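You operate a simulated robot arm through the tools that you are given. There is no shell and no other tool.

You run a simulated robot arm. Do the job below in one go: nothing can be reset, and whatever is moved stays where it is left.

## Task
Put the green net bag in the bag stand and zero the counter.
Fine: fold the chute up, unclamp the old bag and stand it on the finishing bench; press the counter button once; end with the new bag clamped and the chute down. Where these are worked on the way, their far stop is far enough and under half their travel is too little: bag chute.
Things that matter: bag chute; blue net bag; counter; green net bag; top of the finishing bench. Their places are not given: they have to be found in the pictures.

The check looks at the end state, three seconds after you hand in, the way a careful person would. Anything else that was tipped, shoved, dropped, spilled or broken makes it a failure. Flat cloth is picked up by pressing the open fingertips on it (5 to 10 N) and closing them slowly along it; thin cloth reads only 2 to 8 mm in the jaws.

## Robot
A 7-joint arm with a two-finger parallel gripper, fixed in place. Base frame: the origin is at the foot of the arm, x ahead of it, y to its left, z up. Readings come in m, degrees, newtons and seconds.
Its first joint turns from -166.0 to 166.0 degrees. Payload 4.4 kg.
The tool frame sits at the grasp point between the pads (the TCP): z along the fingers, y along the line on which they close. The tips reach 0.023 m beyond it. The gripper opens to 0.094 m. The fingers are 0.038 m wide and 0.01 m thick; the gripper's body (0.054 by 0.096 m) begins 0.039 m behind the TCP.
Orientation is told as [roll, pitch, yaw] about the base's x, y, z axes, in that order, counted from this pose: with the fingers straight down and closing along the base's y, the tool's x points along the base's -x, its y along +y and its z along -z.

## Interface
- The arm moves only by the tool drive_tool. Its argument "series" is one flat list of numbers, 7 for each row, row after row: the closure in counts, from 0 (fully open) to 255 (shut), then the shift along the base's x, y, z in m, then the turn, a rotation vector about the base's x, y, z in degrees. In form: [grip, x, y, z, wx, wy, wz, grip, x, y, z, wx, wy, wz, ...]. A call has 1 to 20 rows; each row shifts and turns the commanded pose from where the row before left it. Each row takes 0.2 s and may step no farther than 0.05 m and 8.6 degrees from the row before; otherwise, or with a gripper value out of range, the whole call is refused. A pose out of reach is approached as far as the arm can. The call stops where the force on the tool passes 90 N (or 10 N more than at its start, if that is more) or the arm is blocked; 0.2 s more then pass. Each finger travels about 0.072 m/s and halts on what it meets, pressing with about 38 N; the grip force reading is that of the motor and also rises with nothing between the fingers. The clock runs only during rows and for 0.2 s after the last one: add rows that do not move to give the fingers time. The reply holds the time, the measured pose of the TCP, the force on the tool along the base axes, the opening and the grip force, in the units named above and with some noise, with the torque about the TCP (base axes, N m) and any sound that the robot's microphone picked up, and new pictures: "pictures" is both (left out), scene, wrist or none.
- Cameras (640 x 400 px; columns grow to the right, rows downward): "scene" is fixed at [0.0379, 0.4992, 1.4704]; the picture's right is [-0.02, -1.00, 0.00], its down [-0.49, 0.01, -0.87] and it looks along [0.87, -0.02, -0.49] (base axes); focal length 303 px, centre (320, 200). "wrist" rides on the gripper at [0.086, 0.016, -0.075] in the tool frame; the picture's right is [-0.18, 0.98, 0.00], its down [-0.58, -0.11, -0.81] and it looks along [-0.79, -0.15, 0.59] (tool axes); focal length 243 px, centre (320, 200).
- point_at(camera, pixels): there is no depth. For up to 12 entries [column, row, z] of the newest picture of that camera ("zoom" is the newest enlarged one), the place [x, y] in the base frame at which the ray of that pixel passes the height z, good to about 0.003 m, but the place of the scene camera against the robot may be out by one fixed shift of up to 0.025 m in any direction. It takes no simulated time.
- close_up(camera, box): a new picture of the part [left, top, right, bottom] of that camera's present view, enlarged. It takes no simulated time.
- close_job(): hands the job in; it is judged then, once.

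Leave the gripper open and the arm clear of the work at the hand-in unless told otherwise.

The tools are called as name(argument=value, ...) on one line, values as JSON. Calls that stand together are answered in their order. drive_tool: Moves the arm, as the interface text tells. Its arguments: {"type":"object","properties":{"series":{"type":"array","items":{"type":"number"}},"pictures":{"type":"string","enum":["both","scene","wrist","none"]}},"required":["series"]} The other tools are called the same way: point_at (camera, pixels) gives the place at which the rays of pixels pass given heights; close_up (camera, box) takes an enlarged picture of a part of a camera's view; close_job () hands the job in.

At the start:

```text
t: 0.0
position: [0.6319, 0.0128, 1.3375]
tcp_rot: [0.0, 0.0, 0.0]
force: [-0.3, 0.1, -0.6]
wrist_torque: [0.0, 0.0, 0.01]
grip_width: 0.0941
grasp_force: 0.1
```

scene: 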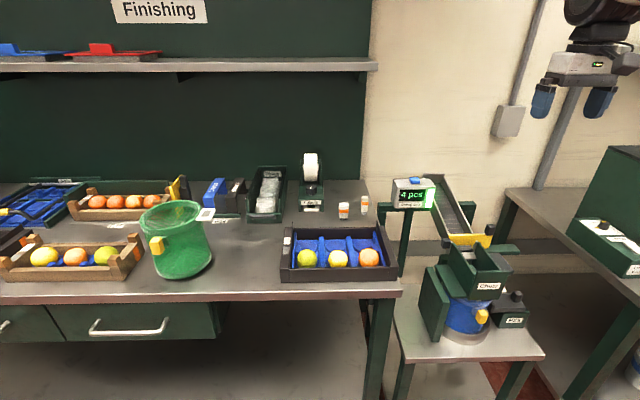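
wrist: 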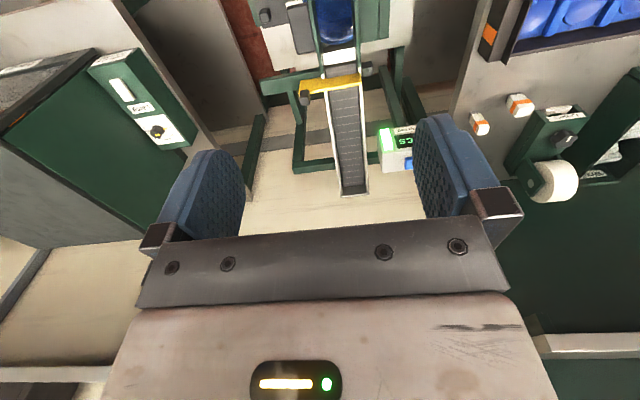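

I see the finishing bench on the left with the green net bag at about (180,240), and the bag stand at about (465,300) holding the blue bag under a chute. The counter is at about (413,195). I'll enlarge these areas before moving.

close_up(camera="scene", box=[370, 160, 570, 370])

close_up(camera="scene", box=[120, 170, 400, 320])

close_up(camera="wrist", box=[220, 0, 460, 200])

```text
1.90 times, centred on (470, 265) of scene
```

zoom: 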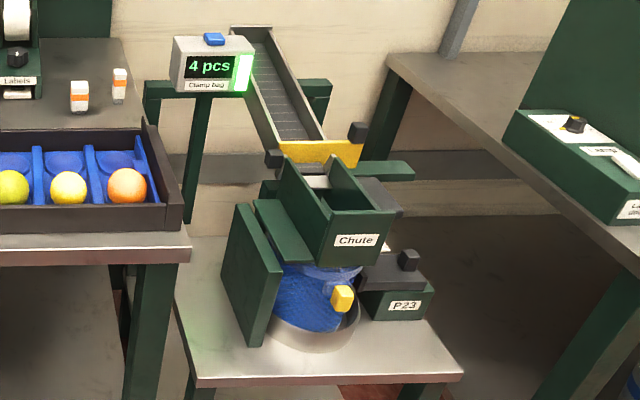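

```text
2.29 times, centred on (260, 245) of scene
```

zoom: 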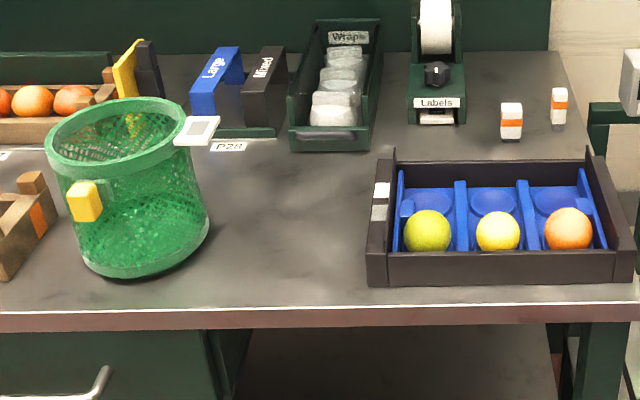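

```text
2.00 times, centred on (340, 100) of wrist
```

zoom: 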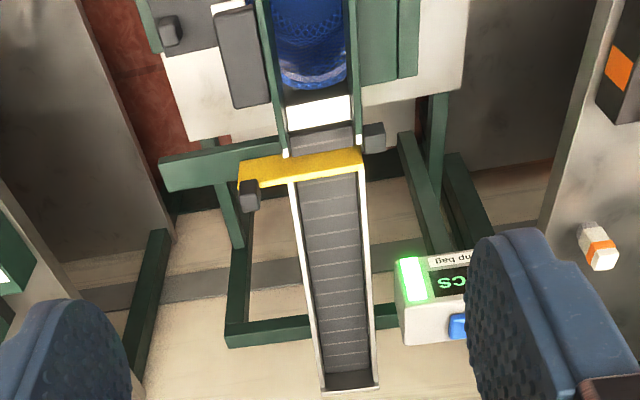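

I'll find heights by crossing rays from the scene and wrist cameras for the counter button, the chute parts and the bench.

point_at(camera="scene", pixels=[[413.7, 180, 0.6], [413.7, 180, 0.8], [413.7, 180, 1.0], [475, 240, 0.4], [475, 240, 0.7], [475, 240, 1.0], [467, 315, 0.3], [467, 315, 0.6], [467, 315, 0.9], [181, 275, 0.4], [181, 275, 0.7], [181, 275, 0.9]])

point_at(camera="wrist", pixels=[[409, 162, 0.6], [409, 162, 0.8], [409, 162, 1.0], [331, 83, 0.4], [331, 83, 0.7], [331, 83, 1.0], [338, 55, 0.4], [338, 55, 0.7], [338, 55, 0.9], [518, 100, 0.4], [518, 100, 0.7], [518, 100, 0.9]])

```text
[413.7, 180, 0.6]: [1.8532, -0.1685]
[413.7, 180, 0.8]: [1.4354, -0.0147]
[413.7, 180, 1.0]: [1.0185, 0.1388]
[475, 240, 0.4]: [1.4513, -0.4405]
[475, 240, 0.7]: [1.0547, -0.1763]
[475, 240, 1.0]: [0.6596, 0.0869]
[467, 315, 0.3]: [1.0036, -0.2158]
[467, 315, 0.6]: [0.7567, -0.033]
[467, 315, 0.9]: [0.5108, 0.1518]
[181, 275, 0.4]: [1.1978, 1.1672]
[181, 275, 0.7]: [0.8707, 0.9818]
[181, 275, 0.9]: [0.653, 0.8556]
```

```text
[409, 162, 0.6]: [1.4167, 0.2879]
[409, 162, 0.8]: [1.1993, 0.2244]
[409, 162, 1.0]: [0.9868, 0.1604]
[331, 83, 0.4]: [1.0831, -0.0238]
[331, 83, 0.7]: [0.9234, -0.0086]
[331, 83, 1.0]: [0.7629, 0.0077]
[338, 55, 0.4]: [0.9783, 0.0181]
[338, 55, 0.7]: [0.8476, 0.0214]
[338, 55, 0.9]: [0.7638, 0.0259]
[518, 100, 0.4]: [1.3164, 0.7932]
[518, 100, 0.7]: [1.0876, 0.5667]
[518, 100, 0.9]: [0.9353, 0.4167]
```

The counter button comes out near (0.97, 0.155, 1.02), and the stand near x 0.75, y 0, z 0.6 to 0.85. I want a better view, so I'll pull the arm back and up to look at the stand with the wrist camera.

drive_tool(series=[0, -0.04, 0, -0.02, 0, 0, 0, 0, -0.04, 0, -0.02, 0, 0, 0, 0, -0.04, 0, -0.02, 0, 0, 0, 0, -0.04, 0, -0.02, 0, 0, 0, 0, -0.04, 0, -0.02, 0, 0, 0, 0, -0.04, 0, -0.02, 0, 0, 0])

```text
t: 1.4
position: [0.3906, 0.0124, 1.2166]
tcp_rot: [0.0, 0.0, 0.0]
force: [0.5, -0.8, 0.2]
wrist_torque: [-0.03, -0.01, 0.0]
grip_width: 0.0941
grasp_force: 0.1
```

scene: 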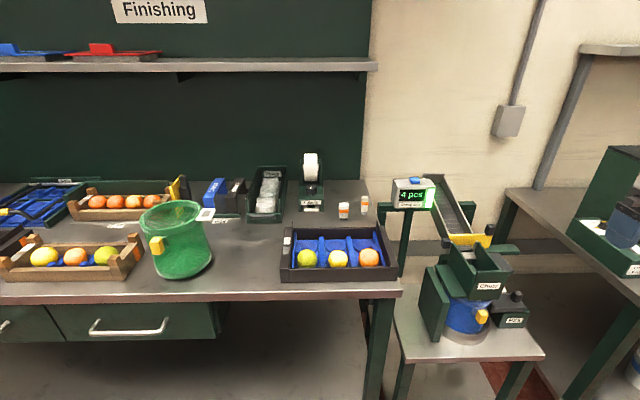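
wrist: 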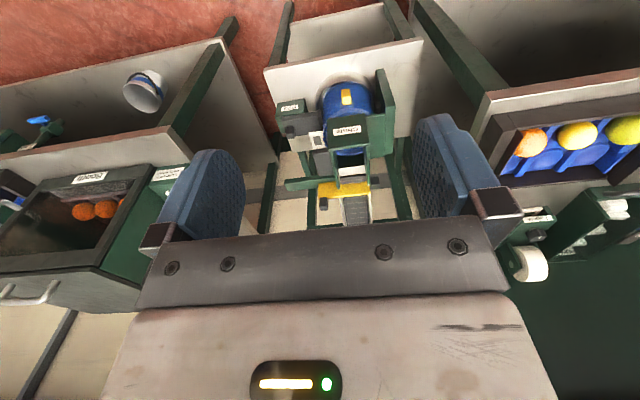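

The stand now shows in the wrist picture around (345,125). The picture is upside down, so I'll enlarge that area.

close_up(camera="wrist", box=[265, 60, 425, 160])

close_up(camera="wrist", box=[285, 130, 445, 230])

close_up(camera="scene", box=[400, 230, 560, 360])

```text
4.00 times, centred on (345, 110) of wrist
```

zoom: 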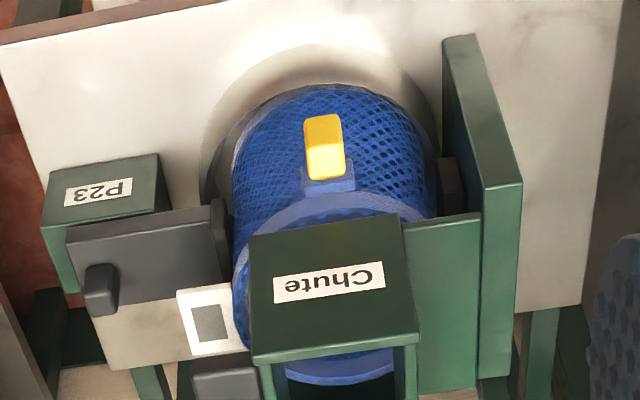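

```text
4.00 times, centred on (365, 180) of wrist
```

zoom: 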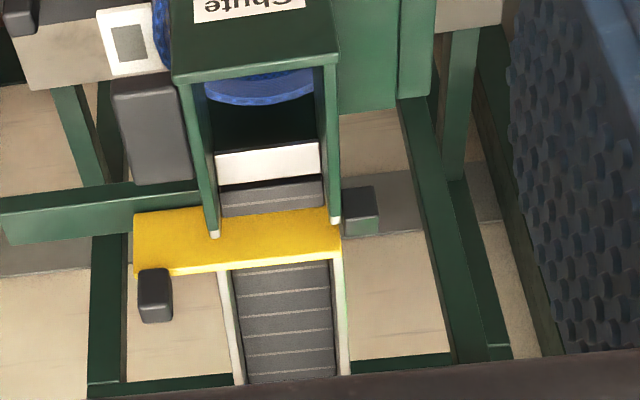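

```text
3.08 times, centred on (480, 295) of scene
```

zoom: 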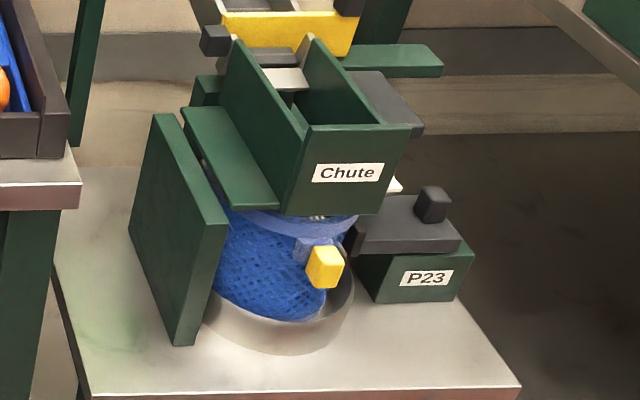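

I can read the layout now. The chute trough is labelled "Chute", the clamp P23 has a grey slide with a dark knob, and a left panel stands on the other side. I'll cross rays for the label, knob, yellow tag and panel corner.

point_at(camera="wrist", pixels=[[347.5, 130.75, 0.6], [347.5, 130.75, 0.9], [290, 131.25, 0.5], [290, 131.25, 0.8], [345.75, 97.5, 0.5], [345.75, 97.5, 0.8], [395, 106, 0.5], [395, 106, 0.8], [420, 40, 0.3], [420, 40, 0.6], [268, 70, 0.3], [268, 70, 0.6]])

point_at(camera="scene", pixels=[[489.1, 285.9, 0.6], [489.1, 285.9, 0.9], [516.7, 295, 0.5], [516.7, 295, 0.8], [481, 317, 0.5], [481, 317, 0.8], [448.5, 303, 0.5], [448.5, 303, 0.8], [403, 361, 0.3], [403, 361, 0.6], [545, 356, 0.3], [545, 356, 0.6]])

```text
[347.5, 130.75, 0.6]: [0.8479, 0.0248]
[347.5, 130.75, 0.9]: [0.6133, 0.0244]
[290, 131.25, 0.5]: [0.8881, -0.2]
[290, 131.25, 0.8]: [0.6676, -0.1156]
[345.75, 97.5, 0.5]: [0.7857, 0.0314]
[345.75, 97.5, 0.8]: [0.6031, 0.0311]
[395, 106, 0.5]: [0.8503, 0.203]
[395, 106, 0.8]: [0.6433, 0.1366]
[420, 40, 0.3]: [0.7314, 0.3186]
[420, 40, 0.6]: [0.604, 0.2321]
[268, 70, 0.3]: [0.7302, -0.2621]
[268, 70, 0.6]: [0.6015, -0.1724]
```

```text
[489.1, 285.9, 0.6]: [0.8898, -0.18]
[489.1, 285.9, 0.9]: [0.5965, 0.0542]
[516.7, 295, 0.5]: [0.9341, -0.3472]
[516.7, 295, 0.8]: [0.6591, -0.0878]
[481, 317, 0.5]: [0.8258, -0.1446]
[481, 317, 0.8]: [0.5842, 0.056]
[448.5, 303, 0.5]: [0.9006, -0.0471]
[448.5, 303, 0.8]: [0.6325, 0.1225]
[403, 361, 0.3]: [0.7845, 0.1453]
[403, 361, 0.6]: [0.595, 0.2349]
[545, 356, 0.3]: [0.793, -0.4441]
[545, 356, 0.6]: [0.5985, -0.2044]
```

Knob is near (0.703, -0.129, 0.752), yellow tag near (0.62, 0.03, 0.763), and the chute label near (0.64, 0.025, 0.862). Next I need the bench height and the green bag's place, so I'll check the produce tray in both cameras.

point_at(camera="wrist", pixels=[[530, 143, 0.8], [530, 143, 1.0], [577, 137, 0.8], [577, 137, 1.0], [495, 165, 0.8], [495, 165, 1.0], [493, 117, 0.7], [493, 117, 0.9], [347, 213, 0.7], [347, 213, 0.9]])

point_at(camera="scene", pixels=[[369, 258, 0.8], [369, 258, 1.0], [338, 259, 0.8], [338, 259, 1.0], [396, 277, 0.8], [396, 277, 1.0], [403, 295, 0.7], [403, 295, 0.9], [181, 275, 0.8], [181, 275, 0.85], [181, 275, 0.95]])

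close_up(camera="wrist", box=[470, 70, 640, 290])

```text
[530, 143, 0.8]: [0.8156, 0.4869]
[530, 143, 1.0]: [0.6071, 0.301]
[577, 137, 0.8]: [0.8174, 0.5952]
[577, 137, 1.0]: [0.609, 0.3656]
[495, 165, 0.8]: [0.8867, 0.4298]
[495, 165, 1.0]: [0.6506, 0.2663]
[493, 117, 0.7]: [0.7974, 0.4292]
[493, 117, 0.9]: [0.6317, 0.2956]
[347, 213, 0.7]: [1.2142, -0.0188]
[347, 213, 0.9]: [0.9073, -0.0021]
```

```text
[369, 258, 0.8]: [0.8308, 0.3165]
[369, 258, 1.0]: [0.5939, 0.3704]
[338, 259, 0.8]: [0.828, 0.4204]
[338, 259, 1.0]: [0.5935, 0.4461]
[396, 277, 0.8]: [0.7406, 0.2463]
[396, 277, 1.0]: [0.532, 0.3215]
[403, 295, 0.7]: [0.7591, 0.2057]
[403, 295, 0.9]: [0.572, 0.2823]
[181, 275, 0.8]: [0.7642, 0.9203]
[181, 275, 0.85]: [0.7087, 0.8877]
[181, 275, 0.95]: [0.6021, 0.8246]
```

```text
1.82 times, centred on (555, 180) of wrist
```

zoom: 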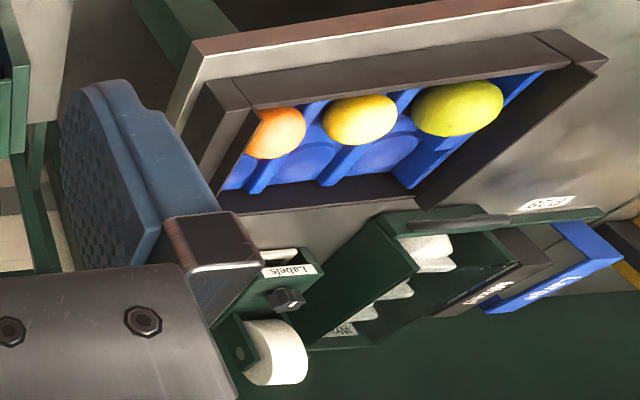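

The bench top is at z of about 0.89, and the green bag is near x 0.7, y 0.86. That's far out, so reach will need care. I'll move closer to the stand, to about (0.44, 0.03, 0.98), for a detailed view.

drive_tool(series=[0, 0.0, 0, -0.045, 0, 0, 0, 0, 0.0, 0, -0.045, 0, 0, 0, 0, 0.0, 0, -0.045, 0, 0, 0, 0, 0.01, 0, -0.045, 0, 0, 0, 0, 0.02, 0, -0.045, 0, 0, 0, 0, 0.02, 0, 0, 0, 0, 0])

```text
t: 2.8
position: [0.4399, 0.0123, 0.9915]
tcp_rot: [0.1, -0.1, 0.0]
force: [-0.8, -0.5, 0.0]
wrist_torque: [-0.01, -0.01, 0.01]
grip_width: 0.094
grasp_force: 0.1
```

scene: 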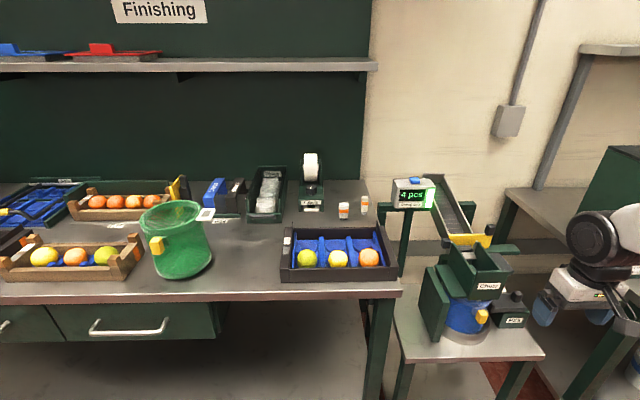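
wrist: 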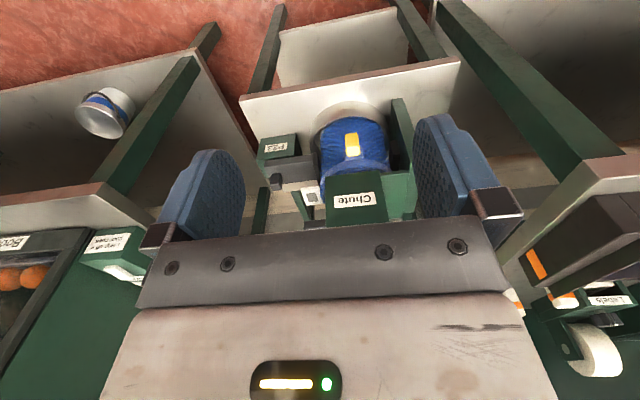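

The stand fills more of the wrist picture now. I'll enlarge around (340,165).

close_up(camera="wrist", box=[240, 95, 420, 230])

close_up(camera="wrist", box=[250, 125, 330, 215])

```text
2.96 times, centred on (330, 162) of wrist
```

zoom: 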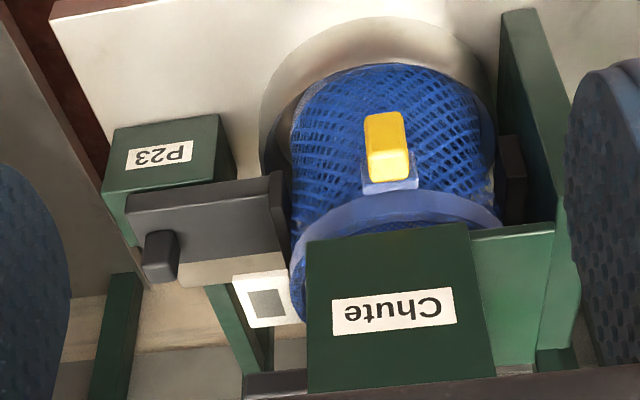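

```text
4.44 times, centred on (290, 170) of wrist
```

zoom: 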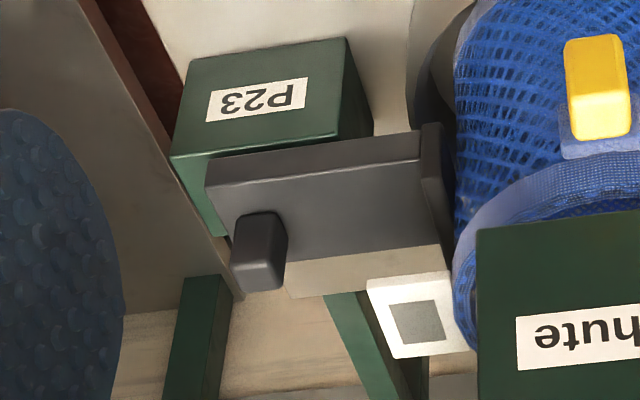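

The clamp is a slide with a jaw toward the bag and a knob on the -y end, so pulling it in -y should open it. To find the chute's hinge and handle I'll go up and tilt the camera to look down from above.

drive_tool(series=[0, 0.0225, 0, 0.037, 0, 5.7, 0, 0, 0.0225, 0, 0.037, 0, 5.7, 0, 0, 0.0225, 0, 0.037, 0, 5.7, 0, 0, 0.0225, 0, 0.037, 0, 5.7, 0, 0, 0.0225, 0, 0.037, 0, 5.7, 0, 0, 0.0225, 0, 0.037, 0, 5.7, 0, 0, 0.0225, 0, 0.037, 0, 5.7, 0])

```text
t: 4.4
position: [0.6004, 0.0131, 1.2512]
tcp_rot: [0.0, 39.9, 0.0]
force: [0.3, 0.8, 0.9]
wrist_torque: [-0.01, 0.0, -0.03]
grip_width: 0.0939
grasp_force: 0.0
```

scene: 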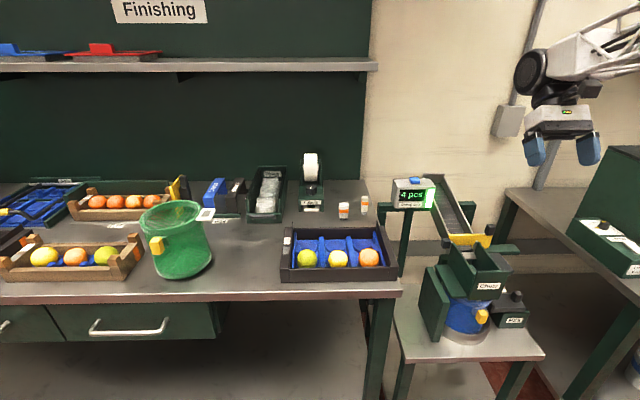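
wrist: 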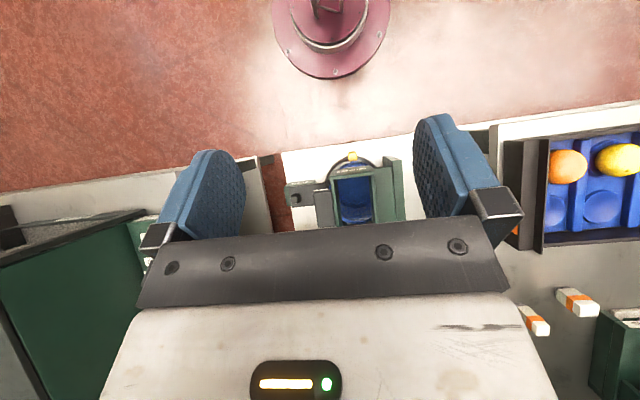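

The camera now looks almost straight down and the chute is at (355,195). I'll enlarge it.

close_up(camera="wrist", box=[265, 140, 425, 240])

point_at(camera="wrist", pixels=[[330, 175, 0.9], [372, 175, 0.9], [297, 190, 0.76], [353, 157, 0.78], [378, 222, 0.9], [325, 210, 0.85], [388, 160, 0.82], [395, 190, 0.85]])

```text
4.00 times, centred on (345, 190) of wrist
```

zoom: 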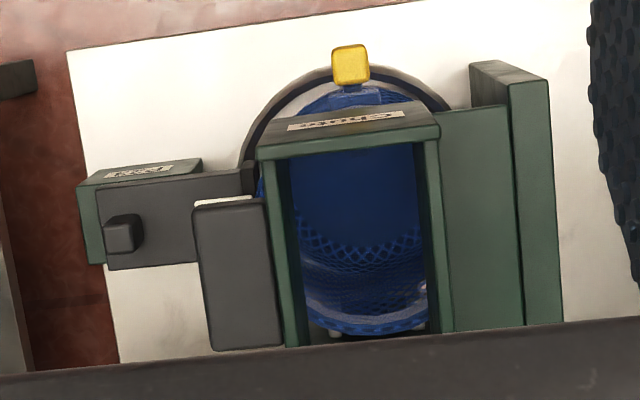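

```text
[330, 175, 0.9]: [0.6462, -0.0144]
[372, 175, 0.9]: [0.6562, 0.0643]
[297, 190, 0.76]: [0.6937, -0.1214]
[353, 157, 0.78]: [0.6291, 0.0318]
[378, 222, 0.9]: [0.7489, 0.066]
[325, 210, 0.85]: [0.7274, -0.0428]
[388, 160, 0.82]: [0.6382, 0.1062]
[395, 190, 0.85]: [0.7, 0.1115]
```

There is a green leaf on the chute's left side going to the left panel, and a grey paddle on its right side. I need to see the far end of the chute to find the hinge, so I'll shift 0.14 m further in x.

drive_tool(series=[0, 0.045, 0, 0.0, 0, 0, 0, 0, 0.045, 0, 0.0, 0, 0, 0, 0, 0.045, 0, 0.0, 0, 0, 0], pictures="wrist")

close_up(camera="wrist", box=[255, 90, 435, 240])

```text
t: 5.2
position: [0.7341, 0.0122, 1.2521]
tcp_rot: [0.0, 39.9, -0.1]
force: [-0.7, -0.7, 0.8]
wrist_torque: [0.03, -0.01, -0.01]
grip_width: 0.0937
grasp_force: 0.1
```

wrist: 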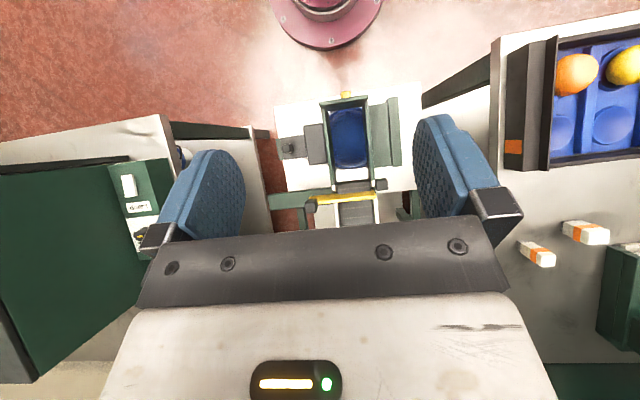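

```text
2.67 times, centred on (345, 165) of wrist
```

zoom: 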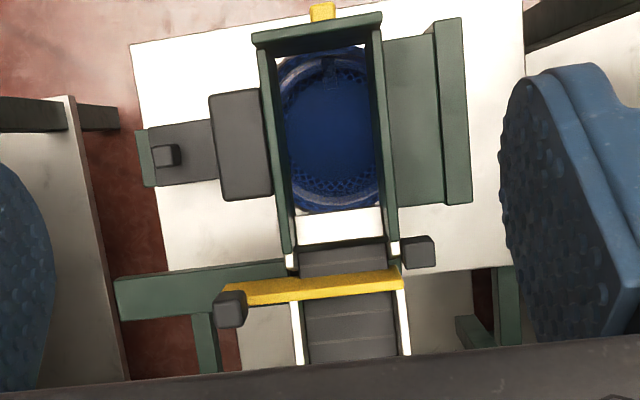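

I'll measure the heights of the paddle, the clamp knob and the left leaf, using this view against the earlier one.

point_at(camera="wrist", pixels=[[315, 144.4, 0.85], [315, 144.4, 0.8], [287, 148.3, 0.75], [345.6, 94.6, 0.78], [303.8, 125.7, 0.85], [329.5, 165.5, 0.85], [370.5, 105, 0.85], [369, 168, 0.85], [391, 98, 0.82], [399, 166, 0.82], [362, 98, 0.9], [321, 107, 0.9]])

close_up(camera="wrist", box=[275, 85, 355, 180])

close_up(camera="wrist", box=[335, 85, 425, 220])

```text
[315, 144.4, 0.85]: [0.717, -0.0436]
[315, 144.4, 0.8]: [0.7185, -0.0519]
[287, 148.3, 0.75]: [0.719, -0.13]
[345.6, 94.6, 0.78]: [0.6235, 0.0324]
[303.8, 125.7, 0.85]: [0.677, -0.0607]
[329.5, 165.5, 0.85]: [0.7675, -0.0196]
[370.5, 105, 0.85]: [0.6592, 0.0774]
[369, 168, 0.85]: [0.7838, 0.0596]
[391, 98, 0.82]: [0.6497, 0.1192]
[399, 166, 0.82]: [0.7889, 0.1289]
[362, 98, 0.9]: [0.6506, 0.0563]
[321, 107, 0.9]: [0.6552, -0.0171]
```

```text
4.21 times, centred on (315, 132) of wrist
```

zoom: 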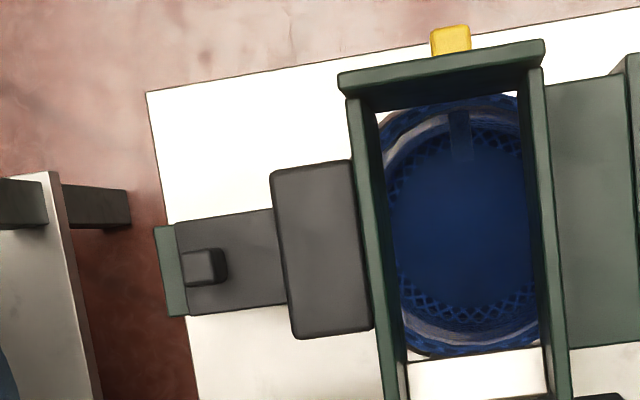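

```text
2.96 times, centred on (380, 152) of wrist
```

zoom: 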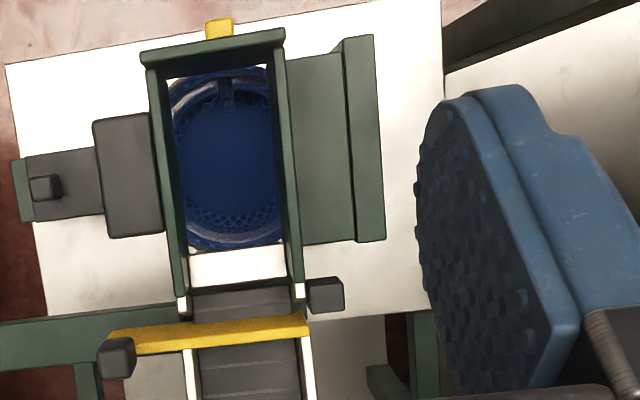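

The paddle sits near x 0.68 to 0.77, y -0.06 to -0.02, z about 0.865. It looks like a handle, with the hinge along x at the top of the left panel. Before planning a sideways grip I'll check the right-hand bench's place for clearance.

point_at(camera="scene", pixels=[[505, 188, 0.9], [640, 296, 0.9], [505, 188, 0.7], [640, 296, 0.7], [575, 222, 0.9]])

point_at(camera="wrist", pixels=[[163, 116, 0.9], [163, 116, 0.7], [200, 135, 0.7], [200, 135, 0.9], [246, 127, 0.7], [246, 127, 0.9], [282, 193, 0.9], [282, 193, 0.8]])

close_up(camera="wrist", box=[0, 90, 300, 290])

```text
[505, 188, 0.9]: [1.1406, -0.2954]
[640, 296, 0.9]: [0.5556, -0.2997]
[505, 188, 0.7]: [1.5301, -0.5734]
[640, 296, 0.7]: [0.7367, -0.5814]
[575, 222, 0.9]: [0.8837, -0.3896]
```

```text
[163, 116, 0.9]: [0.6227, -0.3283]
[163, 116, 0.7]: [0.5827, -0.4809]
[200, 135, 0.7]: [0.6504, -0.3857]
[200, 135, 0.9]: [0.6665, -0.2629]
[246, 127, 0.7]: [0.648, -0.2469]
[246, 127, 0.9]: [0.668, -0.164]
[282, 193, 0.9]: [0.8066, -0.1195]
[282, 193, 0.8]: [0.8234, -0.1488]
```

```text
2.00 times, centred on (150, 190) of wrist
```

zoom: 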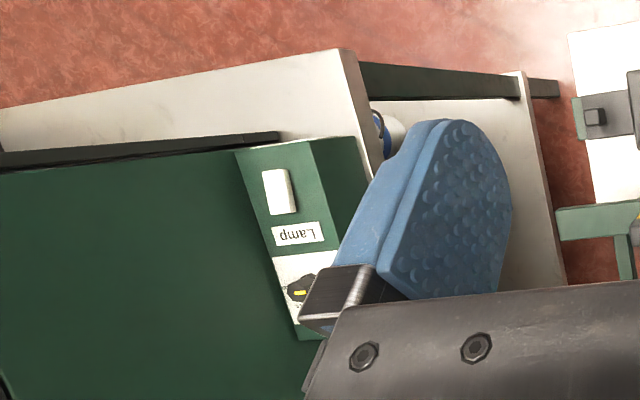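

The right bench edge is at y of about -0.3, so a tool pointing +y would crowd it. Instead I'll point the tool along +x, with the fingers closing vertically, and take the paddle from its front end. First I back off to about (0.45, -0.05, 1.05) and level the pitch.

drive_tool(series=[0, -0.0355, -0.0078, -0.0253, 0, -5, 0, 0, -0.0355, -0.0078, -0.0253, 0, -5, 0, 0, -0.0355, -0.0078, -0.0253, 0, -5, 0, 0, -0.0355, -0.0078, -0.0253, 0, -5, 0, 0, -0.0355, -0.0078, -0.0253, 0, -5, 0, 0, -0.0355, -0.0078, -0.0253, 0, -5, 0, 0, -0.0355, -0.0078, -0.0253, 0, -5, 0, 0, -0.0355, -0.0078, -0.0253, 0, -5, 0], pictures="none")

drive_tool(series=[0, 0, 0, 0, 4.949, -4.949, -4.949, 0, 0, 0, 0, 4.949, -4.949, -4.949, 0, 0, 0, 0, 4.949, -4.949, -4.949, 0, 0, 0, 0, 4.949, -4.949, -4.949, 0, 0, 0, 0, 4.949, -4.949, -4.949, 0, 0, 0, 0, 4.949, -4.949, -4.949, 0, 0, 0, 0, 4.949, -4.949, -4.949, 0, 0, 0, 0, 4.949, -4.949, -4.949, 0, 0, 0, 0, 4.949, -4.949, -4.949, 0, 0, 0, 0, 4.949, -4.949, -4.949, 0, 0, 0, 0, 4.949, -4.949, -4.949, 0, 0, 0, 0, 4.949, -4.949, -4.949, 0, 0, 0, 0, 4.949, -4.949, -4.949, 0, 0, 0, 0, 4.949, -4.949, -4.949])

```text
t: 7.0
position: [0.4511, -0.0509, 1.0471]
tcp_rot: [0.1, -0.2, 0.0]
force: [-0.4, 0.0, -0.2]
wrist_torque: [-0.01, -0.05, -0.01]
grip_width: 0.0942
grasp_force: 0.0
```

```text
t: 10.0
position: [0.4499, -0.05, 1.0494]
tcp_rot: [90.0, -0.1, -90.2]
force: [0.1, -0.2, -0.2]
wrist_torque: [-0.01, -0.01, -0.03]
grip_width: 0.094
grasp_force: 0.1
```

scene: 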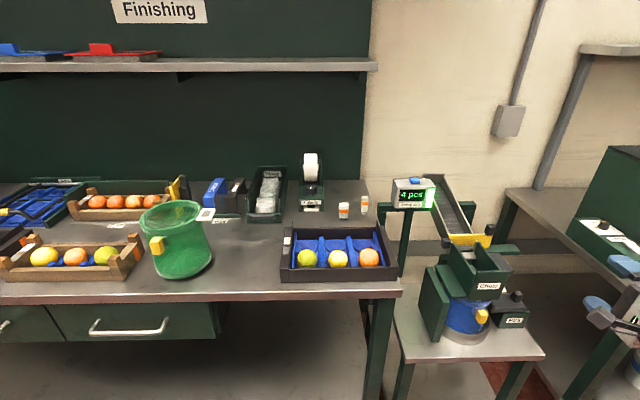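
wrist: 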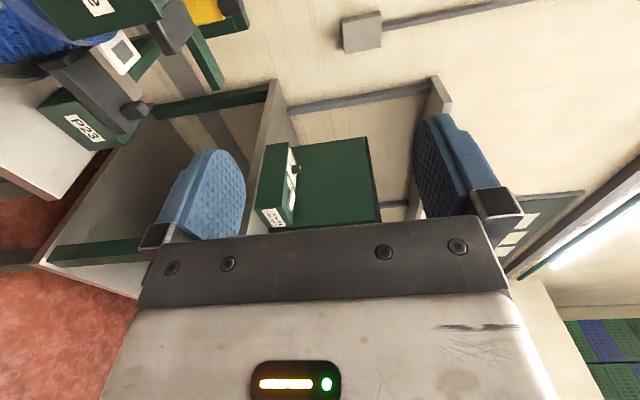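

The tool now points along +x with the fingers stacked vertically. I'll lower to z of about 0.87 in front of the stand, with the fingers partly closed to about 0.055 m, and look before sliding onto the paddle.

drive_tool(series=[60, 0.02, -0.001, -0.045, 0, 0, 0, 100, 0.02, -0.001, -0.045, 0, 0, 0, 100, 0.02, -0.001, -0.045, 0, 0, 0, 100, 0.02, 0.0, -0.0445, 0, 0, 0, 100, 0.03, 0, 0, 0, 0, 0, 100, 0.03, 0, 0, 0, 0, 0, 100, 0.02, 0, 0, 0, 0, 0])

```text
t: 11.6
position: [0.6005, -0.09, 0.8754]
tcp_rot: [89.9, 0.0, -89.8]
force: [-0.1, -0.3, -0.1]
wrist_torque: [-0.01, 0.0, 0.02]
grip_width: 0.0571
grasp_force: 0.0
out of reach, approached as far as the arm can: row 3, 4, 5, 6, 7
```

scene: 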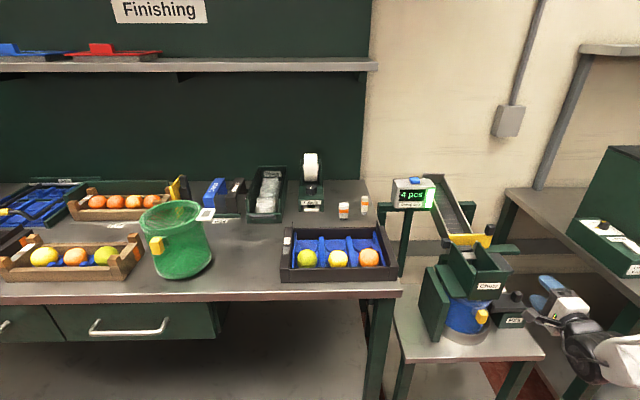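
wrist: 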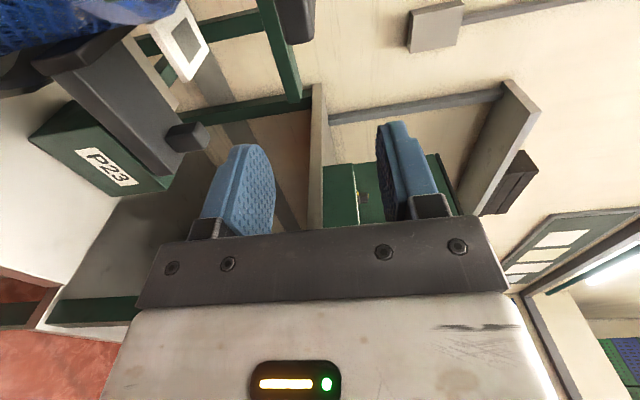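

The arm couldn't follow rows 3 to 7 and sits at y -0.09 instead of -0.053, so the pose is limited this close in. I'll raise the command to find where it becomes reachable.

drive_tool(series=[100, 0.0, 0, 0.04, 0, 0, 0, 100, 0.0, 0, 0.04, 0, 0, 0], pictures="none")

```text
t: 12.2
position: [0.6001, -0.0885, 0.9576]
tcp_rot: [90.1, 0.0, -90.2]
force: [0.3, -0.5, 0.2]
wrist_torque: [-0.02, 0.01, 0.01]
grip_width: 0.0573
grasp_force: 0.0
```

There's no out-of-reach note now, so the command was re-based to the reached pose. I'll shift +y by 0.037 at this height.

drive_tool(series=[100, 0.0, 0.02, 0.0, 0, 0, 0, 100, 0.0, 0.017, 0.0, 0, 0, 0], pictures="none")

```text
t: 12.8
position: [0.5965, -0.0692, 0.9612]
tcp_rot: [89.9, 0.0, -89.5]
force: [0.3, -0.1, -0.3]
wrist_torque: [0.01, -0.02, 0.03]
grip_width: 0.0573
grasp_force: 0.2
out of reach, approached as far as the arm can: row 1, 2
```

Still limited. I'll test whether being further out in x frees it, staying above the paddle at z of about 0.96.

drive_tool(series=[100, 0.03, 0.0, 0.0, 0, 0, 0, 100, 0.03, 0.0, 0.0, 0, 0, 0, 100, 0, 0.015, 0, 0, 0, 0], pictures="none")

```text
t: 13.6
position: [0.6527, -0.0807, 0.9652]
tcp_rot: [89.9, 0.0, -89.4]
force: [0.0, 0.1, -0.4]
wrist_torque: [0.01, -0.02, 0.01]
grip_width: 0.0572
grasp_force: 0.2
out of reach, approached as far as the arm can: row 1, 2, 3
```

The y limit looks like a joint limit rather than distance. I'll test whether it's the roll, by rolling back 16 degrees about x and then shifting +y.

drive_tool(series=[100, 0.0, 0.0, 0.0, -8, 0, 0, 100, 0.0, 0.0, 0.0, -8, 0, 0, 100, 0, 0.015, 0, 0, 0, 0, 100, 0, 0.015, 0, 0, 0, 0], pictures="none")

```text
t: 14.6
position: [0.6473, -0.0784, 0.971]
tcp_rot: [89.9, -16.1, -89.4]
force: [0.1, -0.2, -0.4]
wrist_torque: [-0.01, 0.01, 0.01]
grip_width: 0.0574
grasp_force: 0.0
out of reach, approached as far as the arm can: row 3, 4
```

The roll isn't the limit, so the wrist can't bend up far enough for a horizontal tool this low. New plan: come at the paddle from the right with the tool tilted sideways, about 60 degrees from vertical and pointing +y and down, straddling the paddle edge. First I retreat to free space and turn there.

drive_tool(series=[100, -0.038, -0.014, 0.024, 0, 0, 0, 100, -0.038, -0.014, 0.024, 0, 0, 0, 100, -0.038, -0.014, 0.024, 0, 0, 0, 100, -0.038, -0.014, 0.024, 0, 0, 0, 100, -0.038, -0.014, 0.024, 0, 0, 0, 146, 0, 0, 0, -0.998, 3.204, 7.546, 146, 0, 0, 0, -0.998, 3.204, 7.546, 146, 0, 0, 0, -0.998, 3.204, 7.546, 146, 0, 0, 0, -0.998, 3.204, 7.546, 146, 0, 0, 0, -0.998, 3.204, 7.546, 146, 0, 0, 0, -0.998, 3.204, 7.546, 146, 0, 0, 0, -0.998, 3.204, 7.546, 146, 0, 0, 0, -0.998, 3.204, 7.546, 146, 0, 0, 0, -0.998, 3.204, 7.546, 146, 0, 0, 0, -0.998, 3.204, 7.546, 146, 0, 0, 0, -0.998, 3.204, 7.546])

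```text
t: 18.0
position: [0.4561, -0.1486, 1.0899]
tcp_rot: [60.1, 0.0, 0.0]
force: [1.1, 0.6, 0.4]
wrist_torque: [0.03, 0.0, -0.04]
grip_width: 0.0402
grasp_force: 0.0
```

scene: 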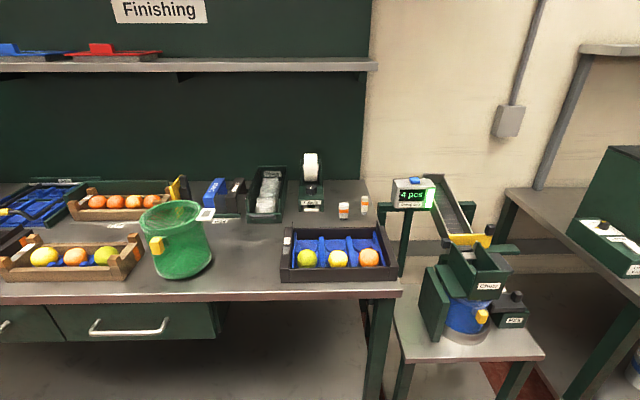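
wrist: 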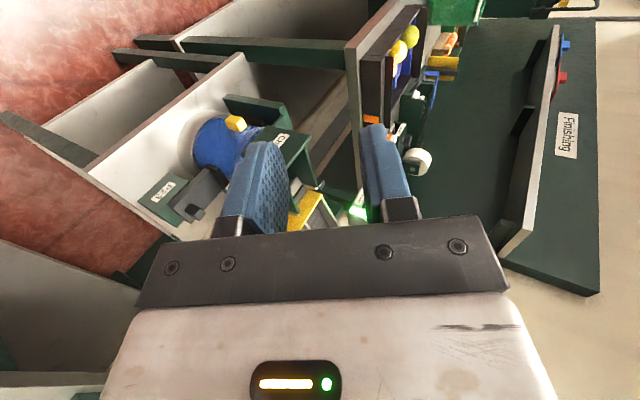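

The orientation is reached and this side view shows the stand at (250,160). I'll enlarge to see the paddle, its thickness and the hinge.

close_up(camera="wrist", box=[130, 80, 370, 240])

```text
2.50 times, centred on (250, 160) of wrist
```

zoom: 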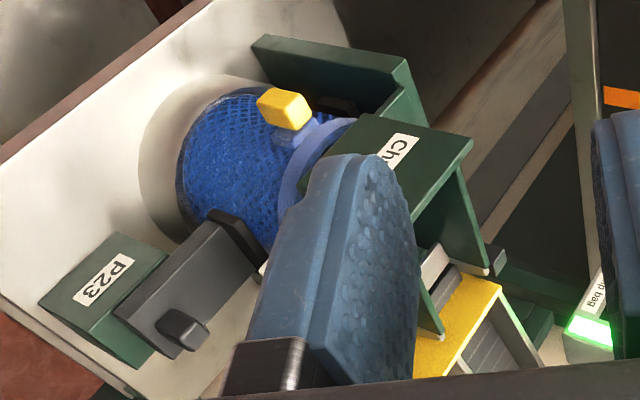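

The finger hides the paddle. I'll move to a pre-approach at about (0.58, -0.07, 0.90) in front of the stand.

drive_tool(series=[146, 0.0248, 0.0158, -0.038, 0, 0, 0, 146, 0.0248, 0.0158, -0.038, 0, 0, 0, 146, 0.0248, 0.0158, -0.038, 0, 0, 0, 146, 0.0248, 0.0158, -0.038, 0, 0, 0, 146, 0.0248, 0.0158, -0.038, 0, 0, 0])

close_up(camera="wrist", box=[130, 60, 450, 240])

```text
t: 19.2
position: [0.5801, -0.0704, 0.9015]
tcp_rot: [60.1, -0.2, -0.2]
force: [-0.7, -0.3, 0.9]
wrist_torque: [0.0, 0.03, 0.01]
grip_width: 0.0399
grasp_force: 0.0
```

scene: 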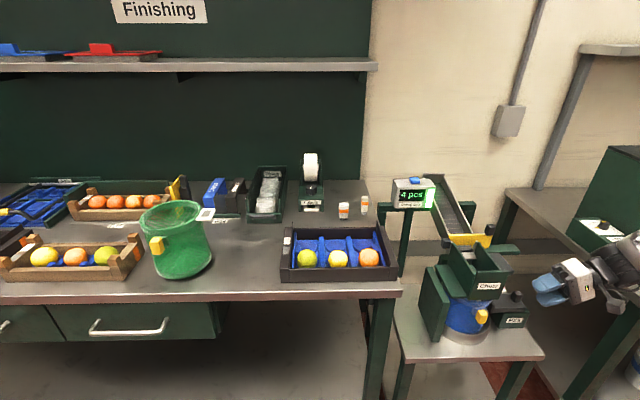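
wrist: 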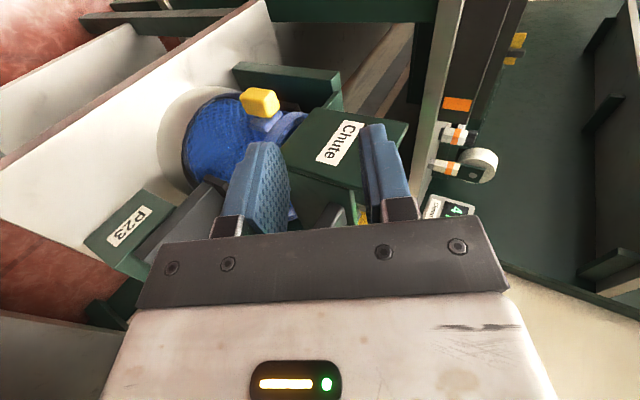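

```text
2.00 times, centred on (290, 150) of wrist
```

zoom: 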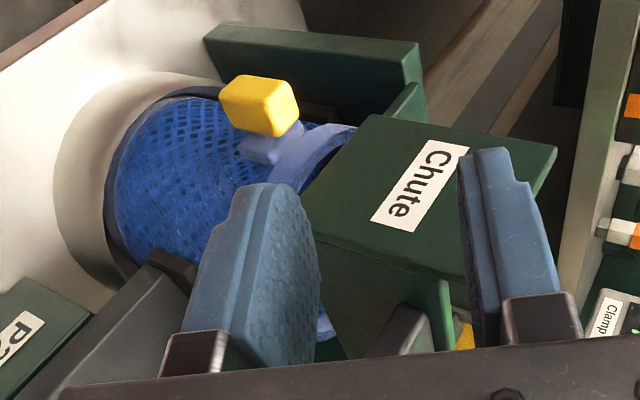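

The near end of the grey paddle shows between the fingers at zoom (400,330). I'll check which height makes its x match the known front edge of about 0.677.

close_up(camera="wrist", box=[280, 170, 380, 230])

```text
6.40 times, centred on (330, 200) of wrist
```

zoom: 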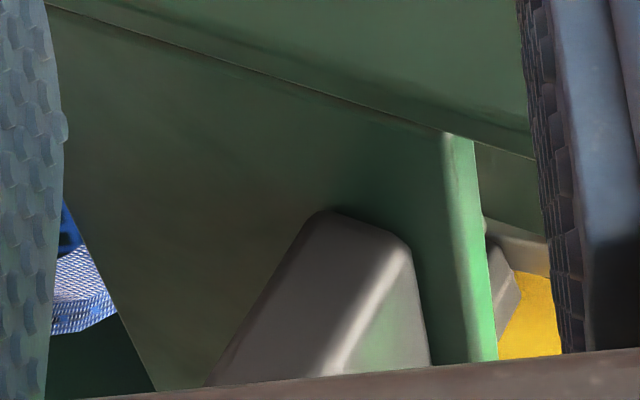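

I'll read the paddle's near corners at several heights.

point_at(camera="zoom", pixels=[[322, 214, 0.84], [322, 214, 0.85], [322, 214, 0.86], [405, 243, 0.86], [405, 243, 0.87], [405, 243, 0.88], [470, 140, 0.88], [470, 140, 0.89], [470, 140, 0.9], [470, 140, 0.91], [155, 388, 0.82], [155, 388, 0.83]])

```text
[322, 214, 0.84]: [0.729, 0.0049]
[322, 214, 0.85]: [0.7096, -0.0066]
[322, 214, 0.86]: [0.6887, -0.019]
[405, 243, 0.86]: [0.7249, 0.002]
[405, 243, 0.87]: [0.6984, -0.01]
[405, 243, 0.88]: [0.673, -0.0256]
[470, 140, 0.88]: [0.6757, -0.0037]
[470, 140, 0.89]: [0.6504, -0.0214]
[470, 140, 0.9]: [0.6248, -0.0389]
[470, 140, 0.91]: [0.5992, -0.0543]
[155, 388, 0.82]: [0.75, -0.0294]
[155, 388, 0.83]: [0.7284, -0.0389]
```

The paddle is about z 0.859 to 0.875 with its front at x 0.687, and the chute wall is at y -0.018. I'll slide alongside at y -0.074 to x 0.724, lower to z 0.878, then look before moving in.

drive_tool(series=[146, 0.036, -0.001, -0.008, 0, 0, 0, 146, 0.036, -0.001, -0.008, 0, 0, 0, 146, 0.036, -0.001, -0.0075, 0, 0, 0, 146, 0.036, -0.001, 0, 0, 0, 0])

close_up(camera="wrist", box=[200, 100, 440, 240])

close_up(camera="scene", box=[420, 210, 620, 350])

```text
t: 20.2
position: [0.7243, -0.0719, 0.8773]
tcp_rot: [60.1, -0.1, -0.1]
force: [-0.5, 0.1, -0.1]
wrist_torque: [0.01, -0.01, -0.01]
grip_width: 0.0402
grasp_force: 0.2
```

scene: 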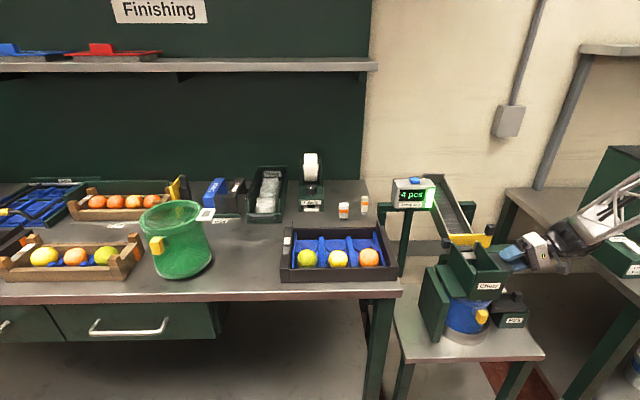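
wrist: 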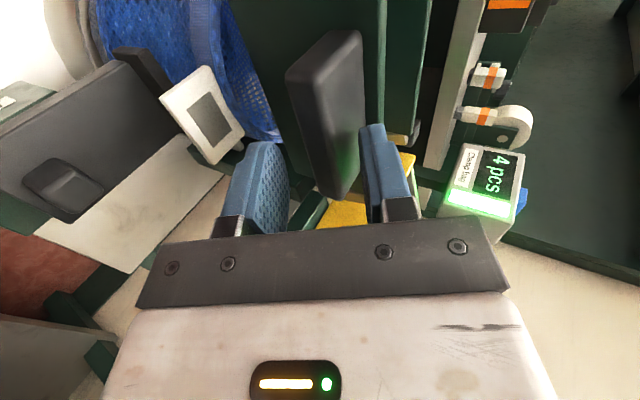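

```text
2.67 times, centred on (320, 170) of wrist
```

zoom: 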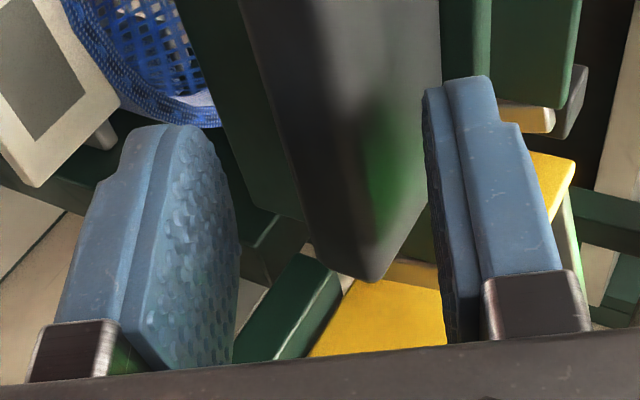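

```text
2.86 times, centred on (520, 280) of scene
```

zoom: 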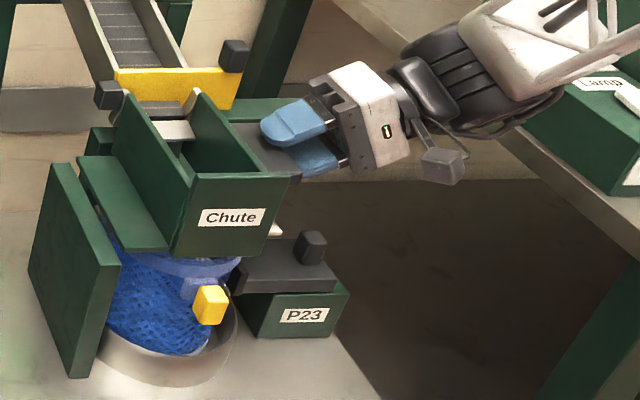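

The paddle sits nicely between the two fingers and the arm clears the Lamp box. I'll move +y by 0.013 so the lower finger is under the paddle edge.

drive_tool(series=[146, 0, 0.007, 0, 0, 0, 0, 146, 0, 0.006, 0, 0, 0, 0], pictures="wrist")

close_up(camera="wrist", box=[200, 100, 440, 240])

```text
t: 20.8
position: [0.7243, -0.0601, 0.8775]
tcp_rot: [60.0, 0.0, -0.1]
force: [-0.3, -0.4, 0.4]
wrist_torque: [-0.01, 0.01, 0.0]
grip_width: 0.04
grasp_force: 0.0
```

wrist: 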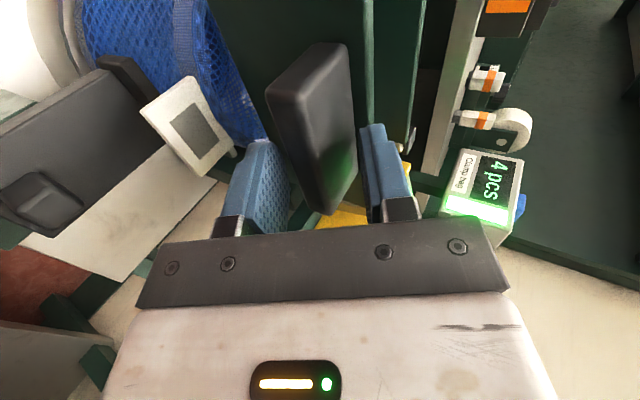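

```text
2.67 times, centred on (320, 170) of wrist
```

zoom: 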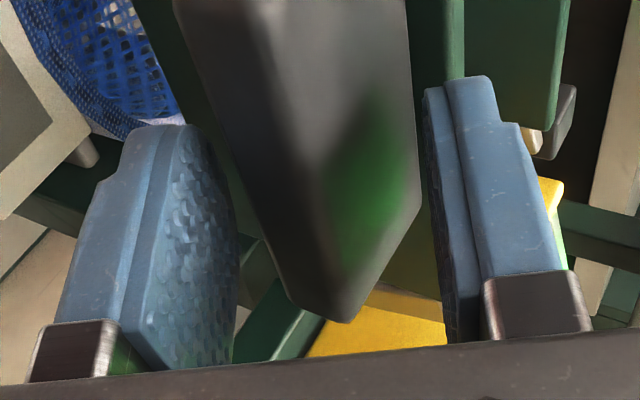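

The paddle is well inside the finger gap. I'll lift slowly by 0.03 m and check the force and the pictures to see how the chute turns.

drive_tool(series=[146, 0, 0, 0.01, 0, 0, 0, 146, 0, 0.001, 0.01, 0, 0, 0, 146, 0, 0.002, 0.01, 0, 0, 0, 146, 0, 0.0, 0.0, 0, 0, 0])

close_up(camera="scene", box=[420, 210, 620, 350])

close_up(camera="wrist", box=[200, 100, 440, 240])

```text
t: 21.8
position: [0.7249, -0.0574, 0.9075]
tcp_rot: [60.0, -0.1, 0.0]
force: [-0.4, -0.4, -0.3]
wrist_torque: [-0.03, -0.02, -0.07]
grip_width: 0.0404
grasp_force: 0.3
```

scene: 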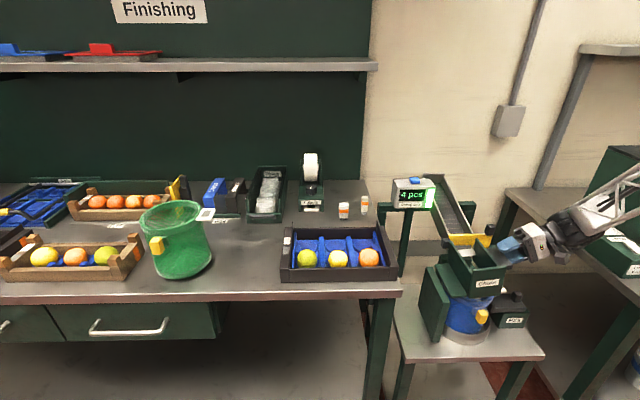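
wrist: 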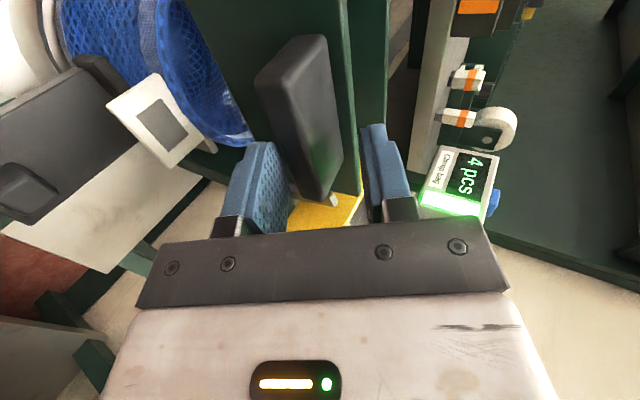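

```text
2.86 times, centred on (520, 280) of scene
```

zoom: 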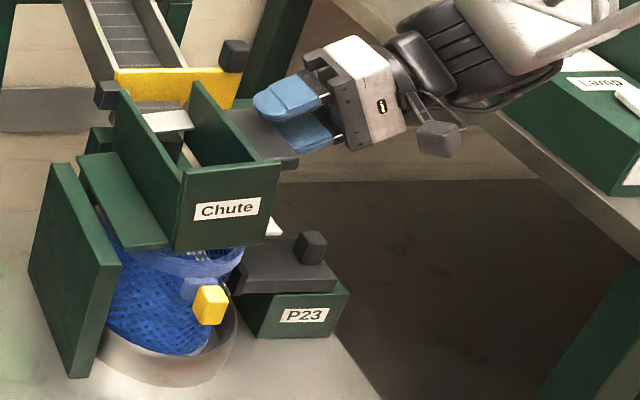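

```text
2.67 times, centred on (320, 170) of wrist
```

zoom: 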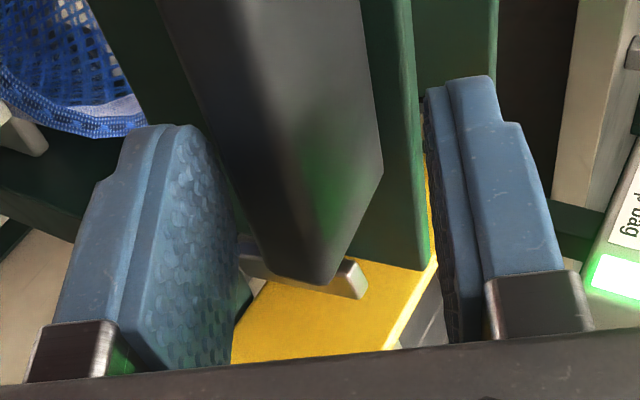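

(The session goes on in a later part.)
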